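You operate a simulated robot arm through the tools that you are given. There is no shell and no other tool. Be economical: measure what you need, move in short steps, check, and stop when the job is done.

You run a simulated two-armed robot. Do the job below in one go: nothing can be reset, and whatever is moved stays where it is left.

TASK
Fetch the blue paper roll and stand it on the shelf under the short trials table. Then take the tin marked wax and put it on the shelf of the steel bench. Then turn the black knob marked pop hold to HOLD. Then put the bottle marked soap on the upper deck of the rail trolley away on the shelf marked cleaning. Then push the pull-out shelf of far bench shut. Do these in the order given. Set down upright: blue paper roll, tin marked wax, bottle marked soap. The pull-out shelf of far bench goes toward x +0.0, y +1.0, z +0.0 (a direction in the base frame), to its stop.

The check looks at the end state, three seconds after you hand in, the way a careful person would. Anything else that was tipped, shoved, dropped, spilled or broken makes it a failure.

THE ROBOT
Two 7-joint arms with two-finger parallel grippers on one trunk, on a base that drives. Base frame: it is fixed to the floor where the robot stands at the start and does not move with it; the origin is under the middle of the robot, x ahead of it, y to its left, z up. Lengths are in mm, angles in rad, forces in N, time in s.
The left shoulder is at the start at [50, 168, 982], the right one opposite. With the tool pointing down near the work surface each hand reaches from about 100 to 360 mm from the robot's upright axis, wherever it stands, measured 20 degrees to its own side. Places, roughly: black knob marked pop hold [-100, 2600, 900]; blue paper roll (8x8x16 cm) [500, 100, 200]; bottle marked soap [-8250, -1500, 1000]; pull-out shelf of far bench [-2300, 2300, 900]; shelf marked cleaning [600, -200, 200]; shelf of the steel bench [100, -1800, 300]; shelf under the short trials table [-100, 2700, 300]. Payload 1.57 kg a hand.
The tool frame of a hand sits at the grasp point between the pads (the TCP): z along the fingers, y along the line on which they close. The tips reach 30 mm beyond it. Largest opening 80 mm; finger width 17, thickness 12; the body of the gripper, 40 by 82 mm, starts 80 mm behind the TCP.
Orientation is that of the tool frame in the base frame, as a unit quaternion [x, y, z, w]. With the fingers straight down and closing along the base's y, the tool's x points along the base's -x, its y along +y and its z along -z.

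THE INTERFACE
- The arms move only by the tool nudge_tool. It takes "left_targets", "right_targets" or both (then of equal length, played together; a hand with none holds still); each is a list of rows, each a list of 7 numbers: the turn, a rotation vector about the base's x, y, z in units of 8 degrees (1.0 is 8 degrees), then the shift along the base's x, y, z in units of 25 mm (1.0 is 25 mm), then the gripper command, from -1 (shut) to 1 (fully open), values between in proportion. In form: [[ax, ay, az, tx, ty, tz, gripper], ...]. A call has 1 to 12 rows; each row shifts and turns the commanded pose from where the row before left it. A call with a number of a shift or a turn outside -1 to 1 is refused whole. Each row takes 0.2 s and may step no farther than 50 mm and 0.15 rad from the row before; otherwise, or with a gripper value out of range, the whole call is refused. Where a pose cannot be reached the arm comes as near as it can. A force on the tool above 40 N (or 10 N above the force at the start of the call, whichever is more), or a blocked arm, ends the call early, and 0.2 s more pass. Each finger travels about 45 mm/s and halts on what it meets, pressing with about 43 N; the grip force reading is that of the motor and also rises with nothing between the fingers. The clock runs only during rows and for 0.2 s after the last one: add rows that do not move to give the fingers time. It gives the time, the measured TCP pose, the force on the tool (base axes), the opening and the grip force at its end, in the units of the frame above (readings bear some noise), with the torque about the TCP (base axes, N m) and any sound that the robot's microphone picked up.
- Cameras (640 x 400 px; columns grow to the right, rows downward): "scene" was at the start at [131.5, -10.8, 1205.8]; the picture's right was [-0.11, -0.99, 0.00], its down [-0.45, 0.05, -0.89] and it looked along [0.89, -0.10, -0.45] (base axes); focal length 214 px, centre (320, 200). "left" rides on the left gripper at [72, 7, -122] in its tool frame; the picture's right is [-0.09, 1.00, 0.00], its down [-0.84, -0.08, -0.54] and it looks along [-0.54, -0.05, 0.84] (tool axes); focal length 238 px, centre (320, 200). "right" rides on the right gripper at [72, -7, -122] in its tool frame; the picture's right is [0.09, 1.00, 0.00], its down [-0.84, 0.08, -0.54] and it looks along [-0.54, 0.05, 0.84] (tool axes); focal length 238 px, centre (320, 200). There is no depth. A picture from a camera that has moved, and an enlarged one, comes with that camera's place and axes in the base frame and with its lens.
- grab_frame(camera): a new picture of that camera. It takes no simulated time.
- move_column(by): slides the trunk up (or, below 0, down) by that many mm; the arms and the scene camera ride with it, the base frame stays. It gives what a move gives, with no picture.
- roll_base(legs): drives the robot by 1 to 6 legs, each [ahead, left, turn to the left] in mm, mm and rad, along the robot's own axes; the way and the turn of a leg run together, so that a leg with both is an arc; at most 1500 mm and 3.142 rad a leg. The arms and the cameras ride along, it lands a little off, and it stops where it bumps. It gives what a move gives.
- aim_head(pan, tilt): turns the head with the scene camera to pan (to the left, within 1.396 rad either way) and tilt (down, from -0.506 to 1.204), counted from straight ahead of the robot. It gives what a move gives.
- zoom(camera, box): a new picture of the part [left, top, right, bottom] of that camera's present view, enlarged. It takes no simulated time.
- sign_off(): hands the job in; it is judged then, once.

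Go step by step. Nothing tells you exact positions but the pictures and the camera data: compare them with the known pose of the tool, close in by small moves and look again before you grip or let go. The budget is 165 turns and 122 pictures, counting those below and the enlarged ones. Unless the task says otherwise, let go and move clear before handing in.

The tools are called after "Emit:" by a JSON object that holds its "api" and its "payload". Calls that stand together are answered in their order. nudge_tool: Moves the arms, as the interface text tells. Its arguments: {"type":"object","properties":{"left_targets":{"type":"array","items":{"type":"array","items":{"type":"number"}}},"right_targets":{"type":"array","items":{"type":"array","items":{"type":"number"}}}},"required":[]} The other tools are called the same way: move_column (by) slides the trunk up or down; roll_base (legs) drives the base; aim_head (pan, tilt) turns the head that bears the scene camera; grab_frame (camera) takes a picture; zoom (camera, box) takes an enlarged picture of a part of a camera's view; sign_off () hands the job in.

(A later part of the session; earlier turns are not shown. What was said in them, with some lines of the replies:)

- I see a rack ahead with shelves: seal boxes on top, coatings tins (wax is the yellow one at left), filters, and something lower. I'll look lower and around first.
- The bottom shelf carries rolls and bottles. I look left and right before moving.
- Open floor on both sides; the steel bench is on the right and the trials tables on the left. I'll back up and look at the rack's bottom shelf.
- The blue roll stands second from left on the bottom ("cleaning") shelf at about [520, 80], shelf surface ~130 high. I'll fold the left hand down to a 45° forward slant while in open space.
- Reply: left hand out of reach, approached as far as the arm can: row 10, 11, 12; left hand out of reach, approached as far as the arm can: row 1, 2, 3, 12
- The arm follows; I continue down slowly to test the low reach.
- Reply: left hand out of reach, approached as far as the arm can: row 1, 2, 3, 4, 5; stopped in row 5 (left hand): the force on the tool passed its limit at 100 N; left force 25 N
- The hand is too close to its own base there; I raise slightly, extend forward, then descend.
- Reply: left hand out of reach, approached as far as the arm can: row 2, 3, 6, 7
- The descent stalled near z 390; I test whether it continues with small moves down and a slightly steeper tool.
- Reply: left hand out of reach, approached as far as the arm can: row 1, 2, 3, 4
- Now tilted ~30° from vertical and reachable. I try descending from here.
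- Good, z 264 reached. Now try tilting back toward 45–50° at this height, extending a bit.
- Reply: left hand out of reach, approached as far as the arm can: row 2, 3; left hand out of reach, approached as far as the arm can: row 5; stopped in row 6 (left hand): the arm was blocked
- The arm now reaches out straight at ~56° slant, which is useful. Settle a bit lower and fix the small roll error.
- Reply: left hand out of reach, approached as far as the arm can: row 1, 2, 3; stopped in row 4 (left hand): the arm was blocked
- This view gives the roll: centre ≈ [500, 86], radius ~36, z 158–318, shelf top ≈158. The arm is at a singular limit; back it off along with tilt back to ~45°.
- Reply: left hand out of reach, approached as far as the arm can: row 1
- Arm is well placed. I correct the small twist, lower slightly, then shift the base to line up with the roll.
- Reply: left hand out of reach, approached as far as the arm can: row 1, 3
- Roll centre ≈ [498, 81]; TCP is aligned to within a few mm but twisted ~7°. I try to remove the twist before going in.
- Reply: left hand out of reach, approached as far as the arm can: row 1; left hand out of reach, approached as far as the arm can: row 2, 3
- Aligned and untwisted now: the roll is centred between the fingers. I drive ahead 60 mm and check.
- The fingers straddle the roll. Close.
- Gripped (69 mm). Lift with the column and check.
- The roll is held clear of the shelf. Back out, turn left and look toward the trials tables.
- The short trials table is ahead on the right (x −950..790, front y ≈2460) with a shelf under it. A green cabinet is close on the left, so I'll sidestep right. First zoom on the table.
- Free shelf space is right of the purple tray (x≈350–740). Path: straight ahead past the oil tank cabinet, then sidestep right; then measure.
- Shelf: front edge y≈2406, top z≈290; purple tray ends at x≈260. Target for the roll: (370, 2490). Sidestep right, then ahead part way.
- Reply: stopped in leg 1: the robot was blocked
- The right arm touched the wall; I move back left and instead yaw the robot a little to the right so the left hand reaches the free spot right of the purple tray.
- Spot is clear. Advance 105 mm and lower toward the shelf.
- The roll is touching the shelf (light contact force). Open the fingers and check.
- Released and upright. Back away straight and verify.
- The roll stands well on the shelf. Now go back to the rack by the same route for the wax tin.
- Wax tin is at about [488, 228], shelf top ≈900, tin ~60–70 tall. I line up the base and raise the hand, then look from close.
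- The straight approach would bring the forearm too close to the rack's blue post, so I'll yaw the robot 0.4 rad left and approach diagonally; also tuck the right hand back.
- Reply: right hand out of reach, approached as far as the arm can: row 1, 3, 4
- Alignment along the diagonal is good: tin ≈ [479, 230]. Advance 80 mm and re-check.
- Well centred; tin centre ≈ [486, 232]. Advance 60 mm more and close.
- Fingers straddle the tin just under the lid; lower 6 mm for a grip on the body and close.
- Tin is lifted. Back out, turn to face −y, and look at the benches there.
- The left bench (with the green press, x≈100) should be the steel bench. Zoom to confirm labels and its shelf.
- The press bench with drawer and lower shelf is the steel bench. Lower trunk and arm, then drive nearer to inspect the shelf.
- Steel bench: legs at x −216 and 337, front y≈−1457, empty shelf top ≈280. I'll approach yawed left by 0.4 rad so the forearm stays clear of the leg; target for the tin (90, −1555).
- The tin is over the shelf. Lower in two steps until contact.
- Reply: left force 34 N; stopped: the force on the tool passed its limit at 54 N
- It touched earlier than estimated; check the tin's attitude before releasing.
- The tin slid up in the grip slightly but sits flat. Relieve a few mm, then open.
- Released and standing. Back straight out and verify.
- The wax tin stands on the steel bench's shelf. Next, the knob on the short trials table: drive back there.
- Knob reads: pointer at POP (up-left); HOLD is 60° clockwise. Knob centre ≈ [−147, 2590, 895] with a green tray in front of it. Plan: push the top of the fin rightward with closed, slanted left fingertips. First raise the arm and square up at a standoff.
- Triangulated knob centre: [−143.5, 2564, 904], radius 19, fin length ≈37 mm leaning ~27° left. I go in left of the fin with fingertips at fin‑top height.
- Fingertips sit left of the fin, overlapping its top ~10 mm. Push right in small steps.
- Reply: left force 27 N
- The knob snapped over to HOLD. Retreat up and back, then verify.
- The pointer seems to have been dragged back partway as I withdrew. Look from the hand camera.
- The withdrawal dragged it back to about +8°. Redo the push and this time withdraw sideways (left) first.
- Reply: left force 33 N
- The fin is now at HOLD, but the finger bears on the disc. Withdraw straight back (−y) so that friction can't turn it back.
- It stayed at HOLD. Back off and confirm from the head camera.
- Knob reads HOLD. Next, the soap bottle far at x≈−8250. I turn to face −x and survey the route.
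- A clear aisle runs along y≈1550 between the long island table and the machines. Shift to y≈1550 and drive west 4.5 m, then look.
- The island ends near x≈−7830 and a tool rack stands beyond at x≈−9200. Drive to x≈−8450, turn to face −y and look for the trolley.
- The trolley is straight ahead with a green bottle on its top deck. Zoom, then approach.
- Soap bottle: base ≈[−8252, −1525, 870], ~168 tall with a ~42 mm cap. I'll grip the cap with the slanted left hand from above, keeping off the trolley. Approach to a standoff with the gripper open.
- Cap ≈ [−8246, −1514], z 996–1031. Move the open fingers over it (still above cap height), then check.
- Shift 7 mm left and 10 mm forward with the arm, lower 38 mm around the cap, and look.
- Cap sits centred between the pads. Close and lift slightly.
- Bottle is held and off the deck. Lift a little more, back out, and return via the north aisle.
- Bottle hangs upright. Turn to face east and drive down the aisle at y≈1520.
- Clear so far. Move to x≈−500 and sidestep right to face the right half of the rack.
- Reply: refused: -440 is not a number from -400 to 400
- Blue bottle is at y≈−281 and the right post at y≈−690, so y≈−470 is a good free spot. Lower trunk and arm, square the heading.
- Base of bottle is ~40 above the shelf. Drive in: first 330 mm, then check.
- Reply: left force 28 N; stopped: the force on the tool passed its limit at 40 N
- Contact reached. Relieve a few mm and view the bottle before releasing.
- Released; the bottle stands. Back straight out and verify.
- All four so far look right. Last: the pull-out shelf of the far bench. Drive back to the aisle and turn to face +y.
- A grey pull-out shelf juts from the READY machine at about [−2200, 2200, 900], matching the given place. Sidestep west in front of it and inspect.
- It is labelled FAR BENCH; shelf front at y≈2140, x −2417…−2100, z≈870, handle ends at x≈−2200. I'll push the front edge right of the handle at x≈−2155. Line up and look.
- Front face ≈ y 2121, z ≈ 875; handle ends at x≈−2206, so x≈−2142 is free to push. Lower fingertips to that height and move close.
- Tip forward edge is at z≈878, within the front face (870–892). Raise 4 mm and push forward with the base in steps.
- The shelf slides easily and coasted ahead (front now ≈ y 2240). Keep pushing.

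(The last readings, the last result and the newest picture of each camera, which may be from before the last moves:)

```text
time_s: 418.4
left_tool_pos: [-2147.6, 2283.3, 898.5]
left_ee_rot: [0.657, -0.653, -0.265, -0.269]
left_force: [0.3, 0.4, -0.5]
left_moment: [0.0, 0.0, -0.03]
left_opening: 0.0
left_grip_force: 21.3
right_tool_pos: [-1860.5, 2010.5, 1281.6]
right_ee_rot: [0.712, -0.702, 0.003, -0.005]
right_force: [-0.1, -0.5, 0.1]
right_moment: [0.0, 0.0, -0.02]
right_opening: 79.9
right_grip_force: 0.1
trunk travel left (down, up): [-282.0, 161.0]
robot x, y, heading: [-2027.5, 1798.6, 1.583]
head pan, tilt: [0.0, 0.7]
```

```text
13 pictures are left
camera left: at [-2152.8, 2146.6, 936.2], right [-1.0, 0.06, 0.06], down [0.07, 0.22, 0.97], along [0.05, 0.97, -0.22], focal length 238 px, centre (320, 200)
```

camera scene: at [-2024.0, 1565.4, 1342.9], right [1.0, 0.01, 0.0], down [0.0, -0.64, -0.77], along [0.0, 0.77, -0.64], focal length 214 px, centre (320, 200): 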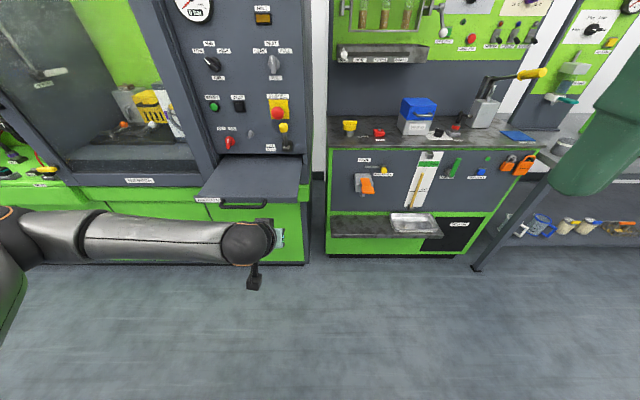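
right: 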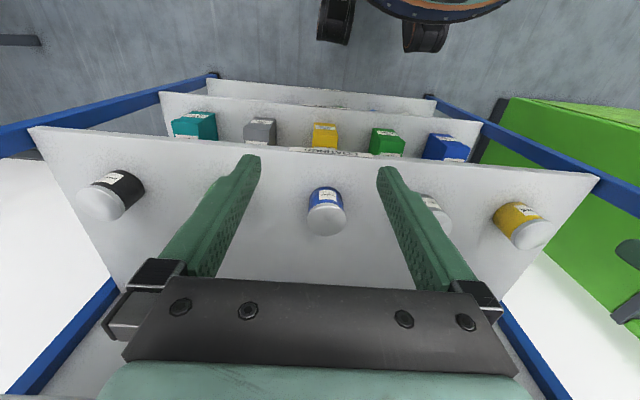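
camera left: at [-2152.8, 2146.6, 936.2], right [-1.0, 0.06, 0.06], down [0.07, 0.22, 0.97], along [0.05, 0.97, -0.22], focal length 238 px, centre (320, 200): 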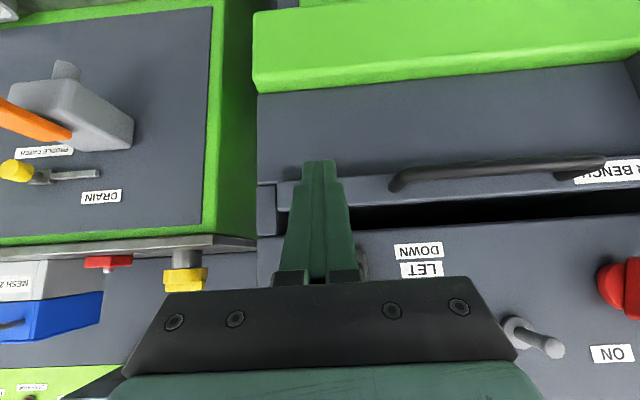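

A LET DOWN lever is near my hand's path, so shift 22 mm right first, then push on gently.

Emit:
{"api": "roll_base", "payload": {"legs": [[0, -24, -0.008], [75, 0, 0]]}}

Emit:
{"api": "grab_frame", "payload": {"camera": "left"}}

Emit:
{"api": "grab_frame", "payload": {"camera": "scene"}}

```text
time_s: 419.9
left_tool_pos: [-2119.1, 2324.8, 897.9]
left_ee_rot: [-0.655, 0.658, 0.26, 0.266]
left_force: [-0.1, -1.8, 0.6]
left_moment: [-0.03, 0.03, -0.01]
left_opening: 0.0
left_grip_force: 21.0
right_tool_pos: [-1835.5, 2058.4, 1281.1]
right_ee_rot: [0.71, -0.705, 0.003, -0.006]
right_force: [0.3, 0.3, -0.6]
right_moment: [0.02, 0.02, 0.0]
right_opening: 79.8
right_grip_force: 0.0
trunk travel left (down, up): [-282.0, 161.0]
robot x, y, heading: [-2005.3, 1850.4, 1.571]
head pan, tilt: [0.0, 0.7]
stopped in leg 2: the force on the tool passed its limit at 128 N (the readings are from after the stop); the commanded pose is now the measured one
```

```text
12 pictures are left
camera left: at [-2126.1, 2190.0, 937.2], right [-1.0, 0.07, 0.06], down [0.07, 0.23, 0.97], along [0.06, 0.97, -0.23], focal length 238 px, centre (320, 200)
```

left: 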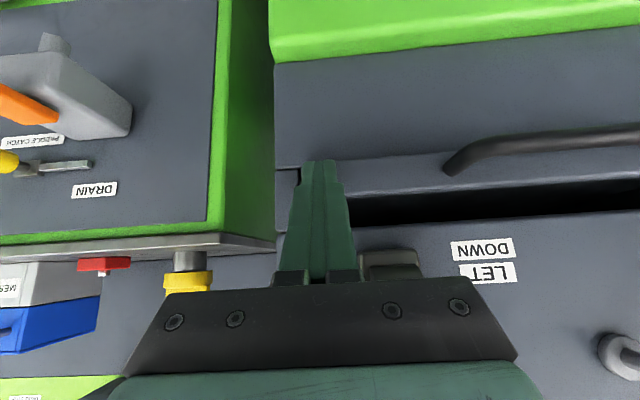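

```text
11 pictures are left
camera scene: at [-2002.6, 1970.8, 1316.8], right [1.0, 0.0, 0.0], down [0.0, -0.64, -0.77], along [0.0, 0.77, -0.64], focal length 214 px, centre (320, 200)
```

scene: 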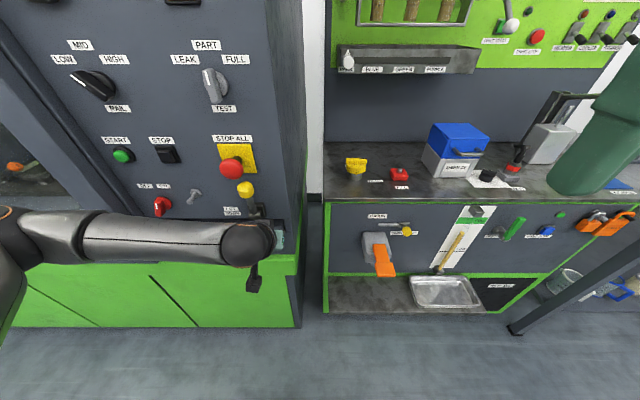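

The push stopped on something firm. Zoom to see whether the shelf is flush at its stop.

Emit:
{"api": "zoom", "payload": {"camera": "left", "box": [260, 130, 460, 250]}}

Emit:
{"api": "zoom", "payload": {"camera": "scene", "box": [150, 160, 310, 270]}}

```text
3.20 times, centred on (360, 190) of left
camera zoom: at [-2126.1, 2190.0, 937.2], right [-1.0, 0.07, 0.06], down [0.07, 0.23, 0.97], along [0.06, 0.97, -0.23], focal length 763 px, centre (192, 232)
```

zoom: 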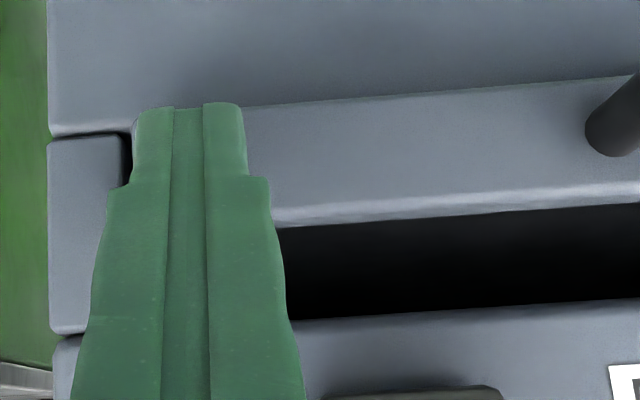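

```text
3.64 times, centred on (230, 215) of scene
camera zoom: at [-2002.6, 1970.8, 1316.8], right [1.0, 0.0, 0.0], down [0.0, -0.64, -0.77], along [0.0, 0.77, -0.64], focal length 780 px, centre (647, 146)
```

zoom: 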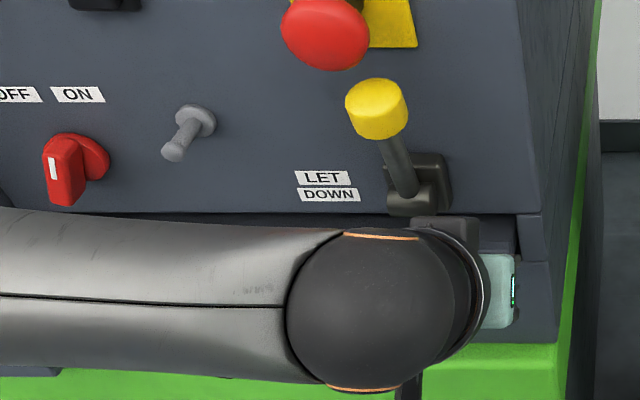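

Emit:
{"api": "roll_base", "payload": {"legs": [[-90, 60, 0]]}}

Emit:
{"api": "zoom", "payload": {"camera": "left", "box": [140, 100, 340, 230]}}

```text
time_s: 421.1
left_tool_pos: [-2179.4, 2235.6, 897.4]
left_ee_rot: [-0.656, 0.657, 0.261, 0.265]
left_force: [-0.7, -0.4, 0.3]
left_moment: [0.01, -0.04, -0.01]
left_opening: 0.0
left_grip_force: 21.5
right_tool_pos: [-1895.4, 1968.2, 1280.5]
right_ee_rot: [0.711, -0.703, 0.004, -0.006]
right_force: [0.6, -0.2, 0.4]
right_moment: [0.01, -0.02, 0.0]
right_opening: 80.2
right_grip_force: 0.0
trunk travel left (down, up): [-282.0, 161.0]
robot x, y, heading: [-2062.5, 1755.4, 1.577]
head pan, tilt: [0.0, 0.7]
```

```text
3.08 times, centred on (240, 165) of left
camera zoom: at [-2186.3, 2099.9, 937.4], right [-1.0, 0.07, 0.06], down [0.07, 0.23, 0.97], along [0.05, 0.97, -0.23], focal length 733 px, centre (566, 308)
```

zoom: 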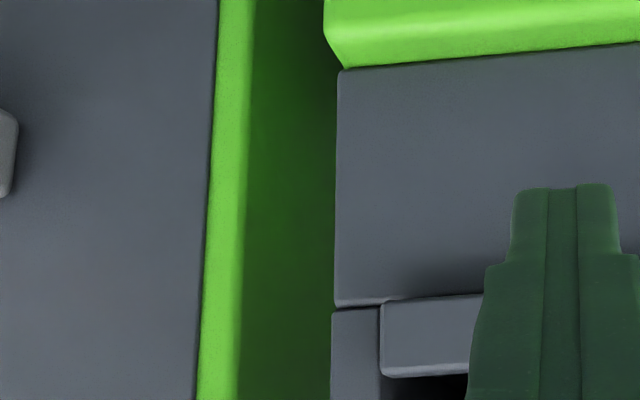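

The shelf front looks flush with the surrounding fascia. I'll confirm with a gentle, force-limited arm push.

Emit:
{"api": "roll_base", "payload": {"legs": [[0, -45, 0], [75, 0, 0]]}}

Emit:
{"api": "nudge_tool", "payload": {"left_targets": [[0, 0, 0, 0, 0.2, 0, -1], [0, 0, 0, 0, 0.2, 0, -1], [0, 0, 0, 0, 0.2, 0, -1], [0, 0, 0, 0, 0.2, 0, -1], [0, 0, 0, 0, 0.2, 0, -1], [0, 0, 0, 0, 0.2, 0, -1]]}}

```text
time_s: 422.8
left_tool_pos: [-2135.8, 2311.3, 896.3]
left_ee_rot: [-0.656, 0.657, 0.26, 0.266]
left_force: [0.6, -0.5, -0.3]
left_moment: [-0.01, -0.01, 0.01]
left_opening: 0.0
left_grip_force: 21.5
right_tool_pos: [-1850.0, 2043.6, 1281.0]
right_ee_rot: [0.711, -0.703, 0.004, -0.006]
right_force: [-0.1, -0.1, 0.5]
right_moment: [-0.04, 0.01, 0.02]
right_opening: 80.0
right_grip_force: 0.0
trunk travel left (down, up): [-282.0, 161.0]
robot x, y, heading: [-2016.8, 1834.3, 1.576]
head pan, tilt: [0.0, 0.7]
```

```text
time_s: 424.0
left_tool_pos: [-2132.6, 2325.8, 896.3]
left_ee_rot: [-0.656, 0.661, 0.254, 0.262]
left_force: [-1.0, -15.3, 6.7]
left_moment: [-0.06, 0.04, 0.06]
left_opening: 0.0
left_grip_force: 21.5
right_tool_pos: [-1850.8, 2041.4, 1281.7]
right_ee_rot: [0.711, -0.703, 0.003, -0.007]
right_force: [0.4, 0.1, -0.1]
right_moment: [0.0, 0.03, -0.01]
right_opening: 80.0
right_grip_force: 0.2
trunk travel left (down, up): [-282.0, 161.0]
robot x, y, heading: [-2014.7, 1830.2, 1.578]
head pan, tilt: [0.0, 0.7]
stopped in row 6 (left hand): the force on the tool passed its limit at 46 N (the readings are from after the stop); the commanded pose is now the measured one
```

Firm stop at the same place: shelf is fully in. Back off and take a final look.

Emit:
{"api": "nudge_tool", "payload": {"left_targets": [[0, 0, 0, 0, -0.8, 0, -1], [0, 0, 0, 0, -0.8, 0.3, -1]]}}

Emit:
{"api": "roll_base", "payload": {"legs": [[-400, 0, 0]]}}

Emit:
{"api": "aim_head", "payload": {"pan": 0.25, "tilt": 0.5}}

Emit:
{"api": "zoom", "payload": {"camera": "scene", "box": [200, 80, 360, 230]}}

```text
time_s: 424.6
left_tool_pos: [-2134.3, 2290.0, 903.1]
left_ee_rot: [-0.657, 0.659, 0.257, 0.261]
left_force: [-0.3, -0.4, 1.0]
left_moment: [-0.04, 0.02, -0.02]
left_opening: 0.1
left_grip_force: 21.4
right_tool_pos: [-1849.4, 2041.6, 1281.1]
right_ee_rot: [0.711, -0.703, 0.003, -0.005]
right_force: [0.6, 0.3, -0.4]
right_moment: [0.0, -0.01, -0.02]
right_opening: 79.9
right_grip_force: 0.1
trunk travel left (down, up): [-282.0, 161.0]
robot x, y, heading: [-2017.2, 1827.5, 1.579]
head pan, tilt: [0.0, 0.7]
```

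```text
time_s: 427.2
left_tool_pos: [-2132.1, 1883.8, 903.3]
left_ee_rot: [-0.657, 0.658, 0.257, 0.261]
left_force: [-0.4, -0.4, 0.8]
left_moment: [0.01, 0.01, -0.01]
left_opening: 0.0
left_grip_force: 21.4
right_tool_pos: [-1846.7, 1637.3, 1281.8]
right_ee_rot: [0.712, -0.702, 0.004, -0.005]
right_force: [0.6, 0.6, 0.3]
right_moment: [0.01, -0.03, -0.01]
right_opening: 80.4
right_grip_force: 0.1
trunk travel left (down, up): [-282.0, 161.0]
robot x, y, heading: [-2012.1, 1424.5, 1.581]
head pan, tilt: [0.0, 0.7]
```

```text
time_s: 427.9
left_tool_pos: [-2132.2, 1884.2, 901.9]
left_ee_rot: [-0.657, 0.659, 0.256, 0.262]
left_force: [0.5, 0.9, -0.7]
left_moment: [-0.01, 0.01, -0.04]
left_opening: 0.0
left_grip_force: 21.3
right_tool_pos: [-1848.3, 1636.9, 1281.7]
right_ee_rot: [0.712, -0.702, 0.004, -0.005]
right_force: [-0.5, 0.1, 0.2]
right_moment: [0.0, -0.02, 0.01]
right_opening: 79.8
right_grip_force: 0.1
trunk travel left (down, up): [-282.0, 161.0]
robot x, y, heading: [-2013.4, 1427.0, 1.581]
head pan, tilt: [0.25, 0.499]
```

```text
2.67 times, centred on (280, 155) of scene
camera zoom: at [-2036.8, 1552.3, 1334.6], right [0.97, 0.26, 0.0], down [0.12, -0.46, -0.88], along [-0.22, 0.85, -0.48], focal length 572 px, centre (427, 320)
```

zoom: 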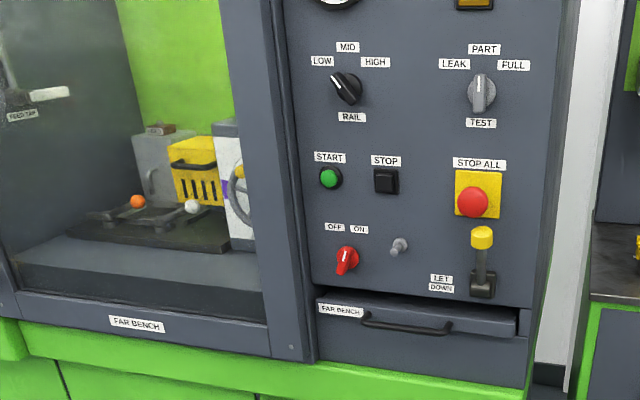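

The FAR BENCH shelf sits flush and closed, controls unchanged; all five jobs are done and the hands are clear.

Emit:
{"api": "sign_off", "payload": {}}

```text
The job is handed in.
```

I did all five jobs in order and handed the work in; I don't have the check's result.

- **Blue paper roll:** it stands on the shelf under the short trials table, at the right end past the purple tray.
- **Wax tin:** it stands on the lower shelf of the steel bench. It pressed a little hard on the way down and slid up about a centimetre in the grip, but it was upright when I backed away.
- **Pop hold knob:** it points to HOLD. The first push was dragged partly back as I withdrew, so I pushed it again, pulled straight back and checked it.
- **Soap bottle:** it stands on the cleaning shelf, to the right of the blue bottle.
- **Far bench pull-out shelf:** it is shut. Two pushes stopped at the same firm point, and its front is flush with the panel.

While I was lining up for the paper roll, the right arm touched the wall by the short trials table, and I moved away. I did not notice anything else tipped, knocked or shifted. Both hands are clear and empty.
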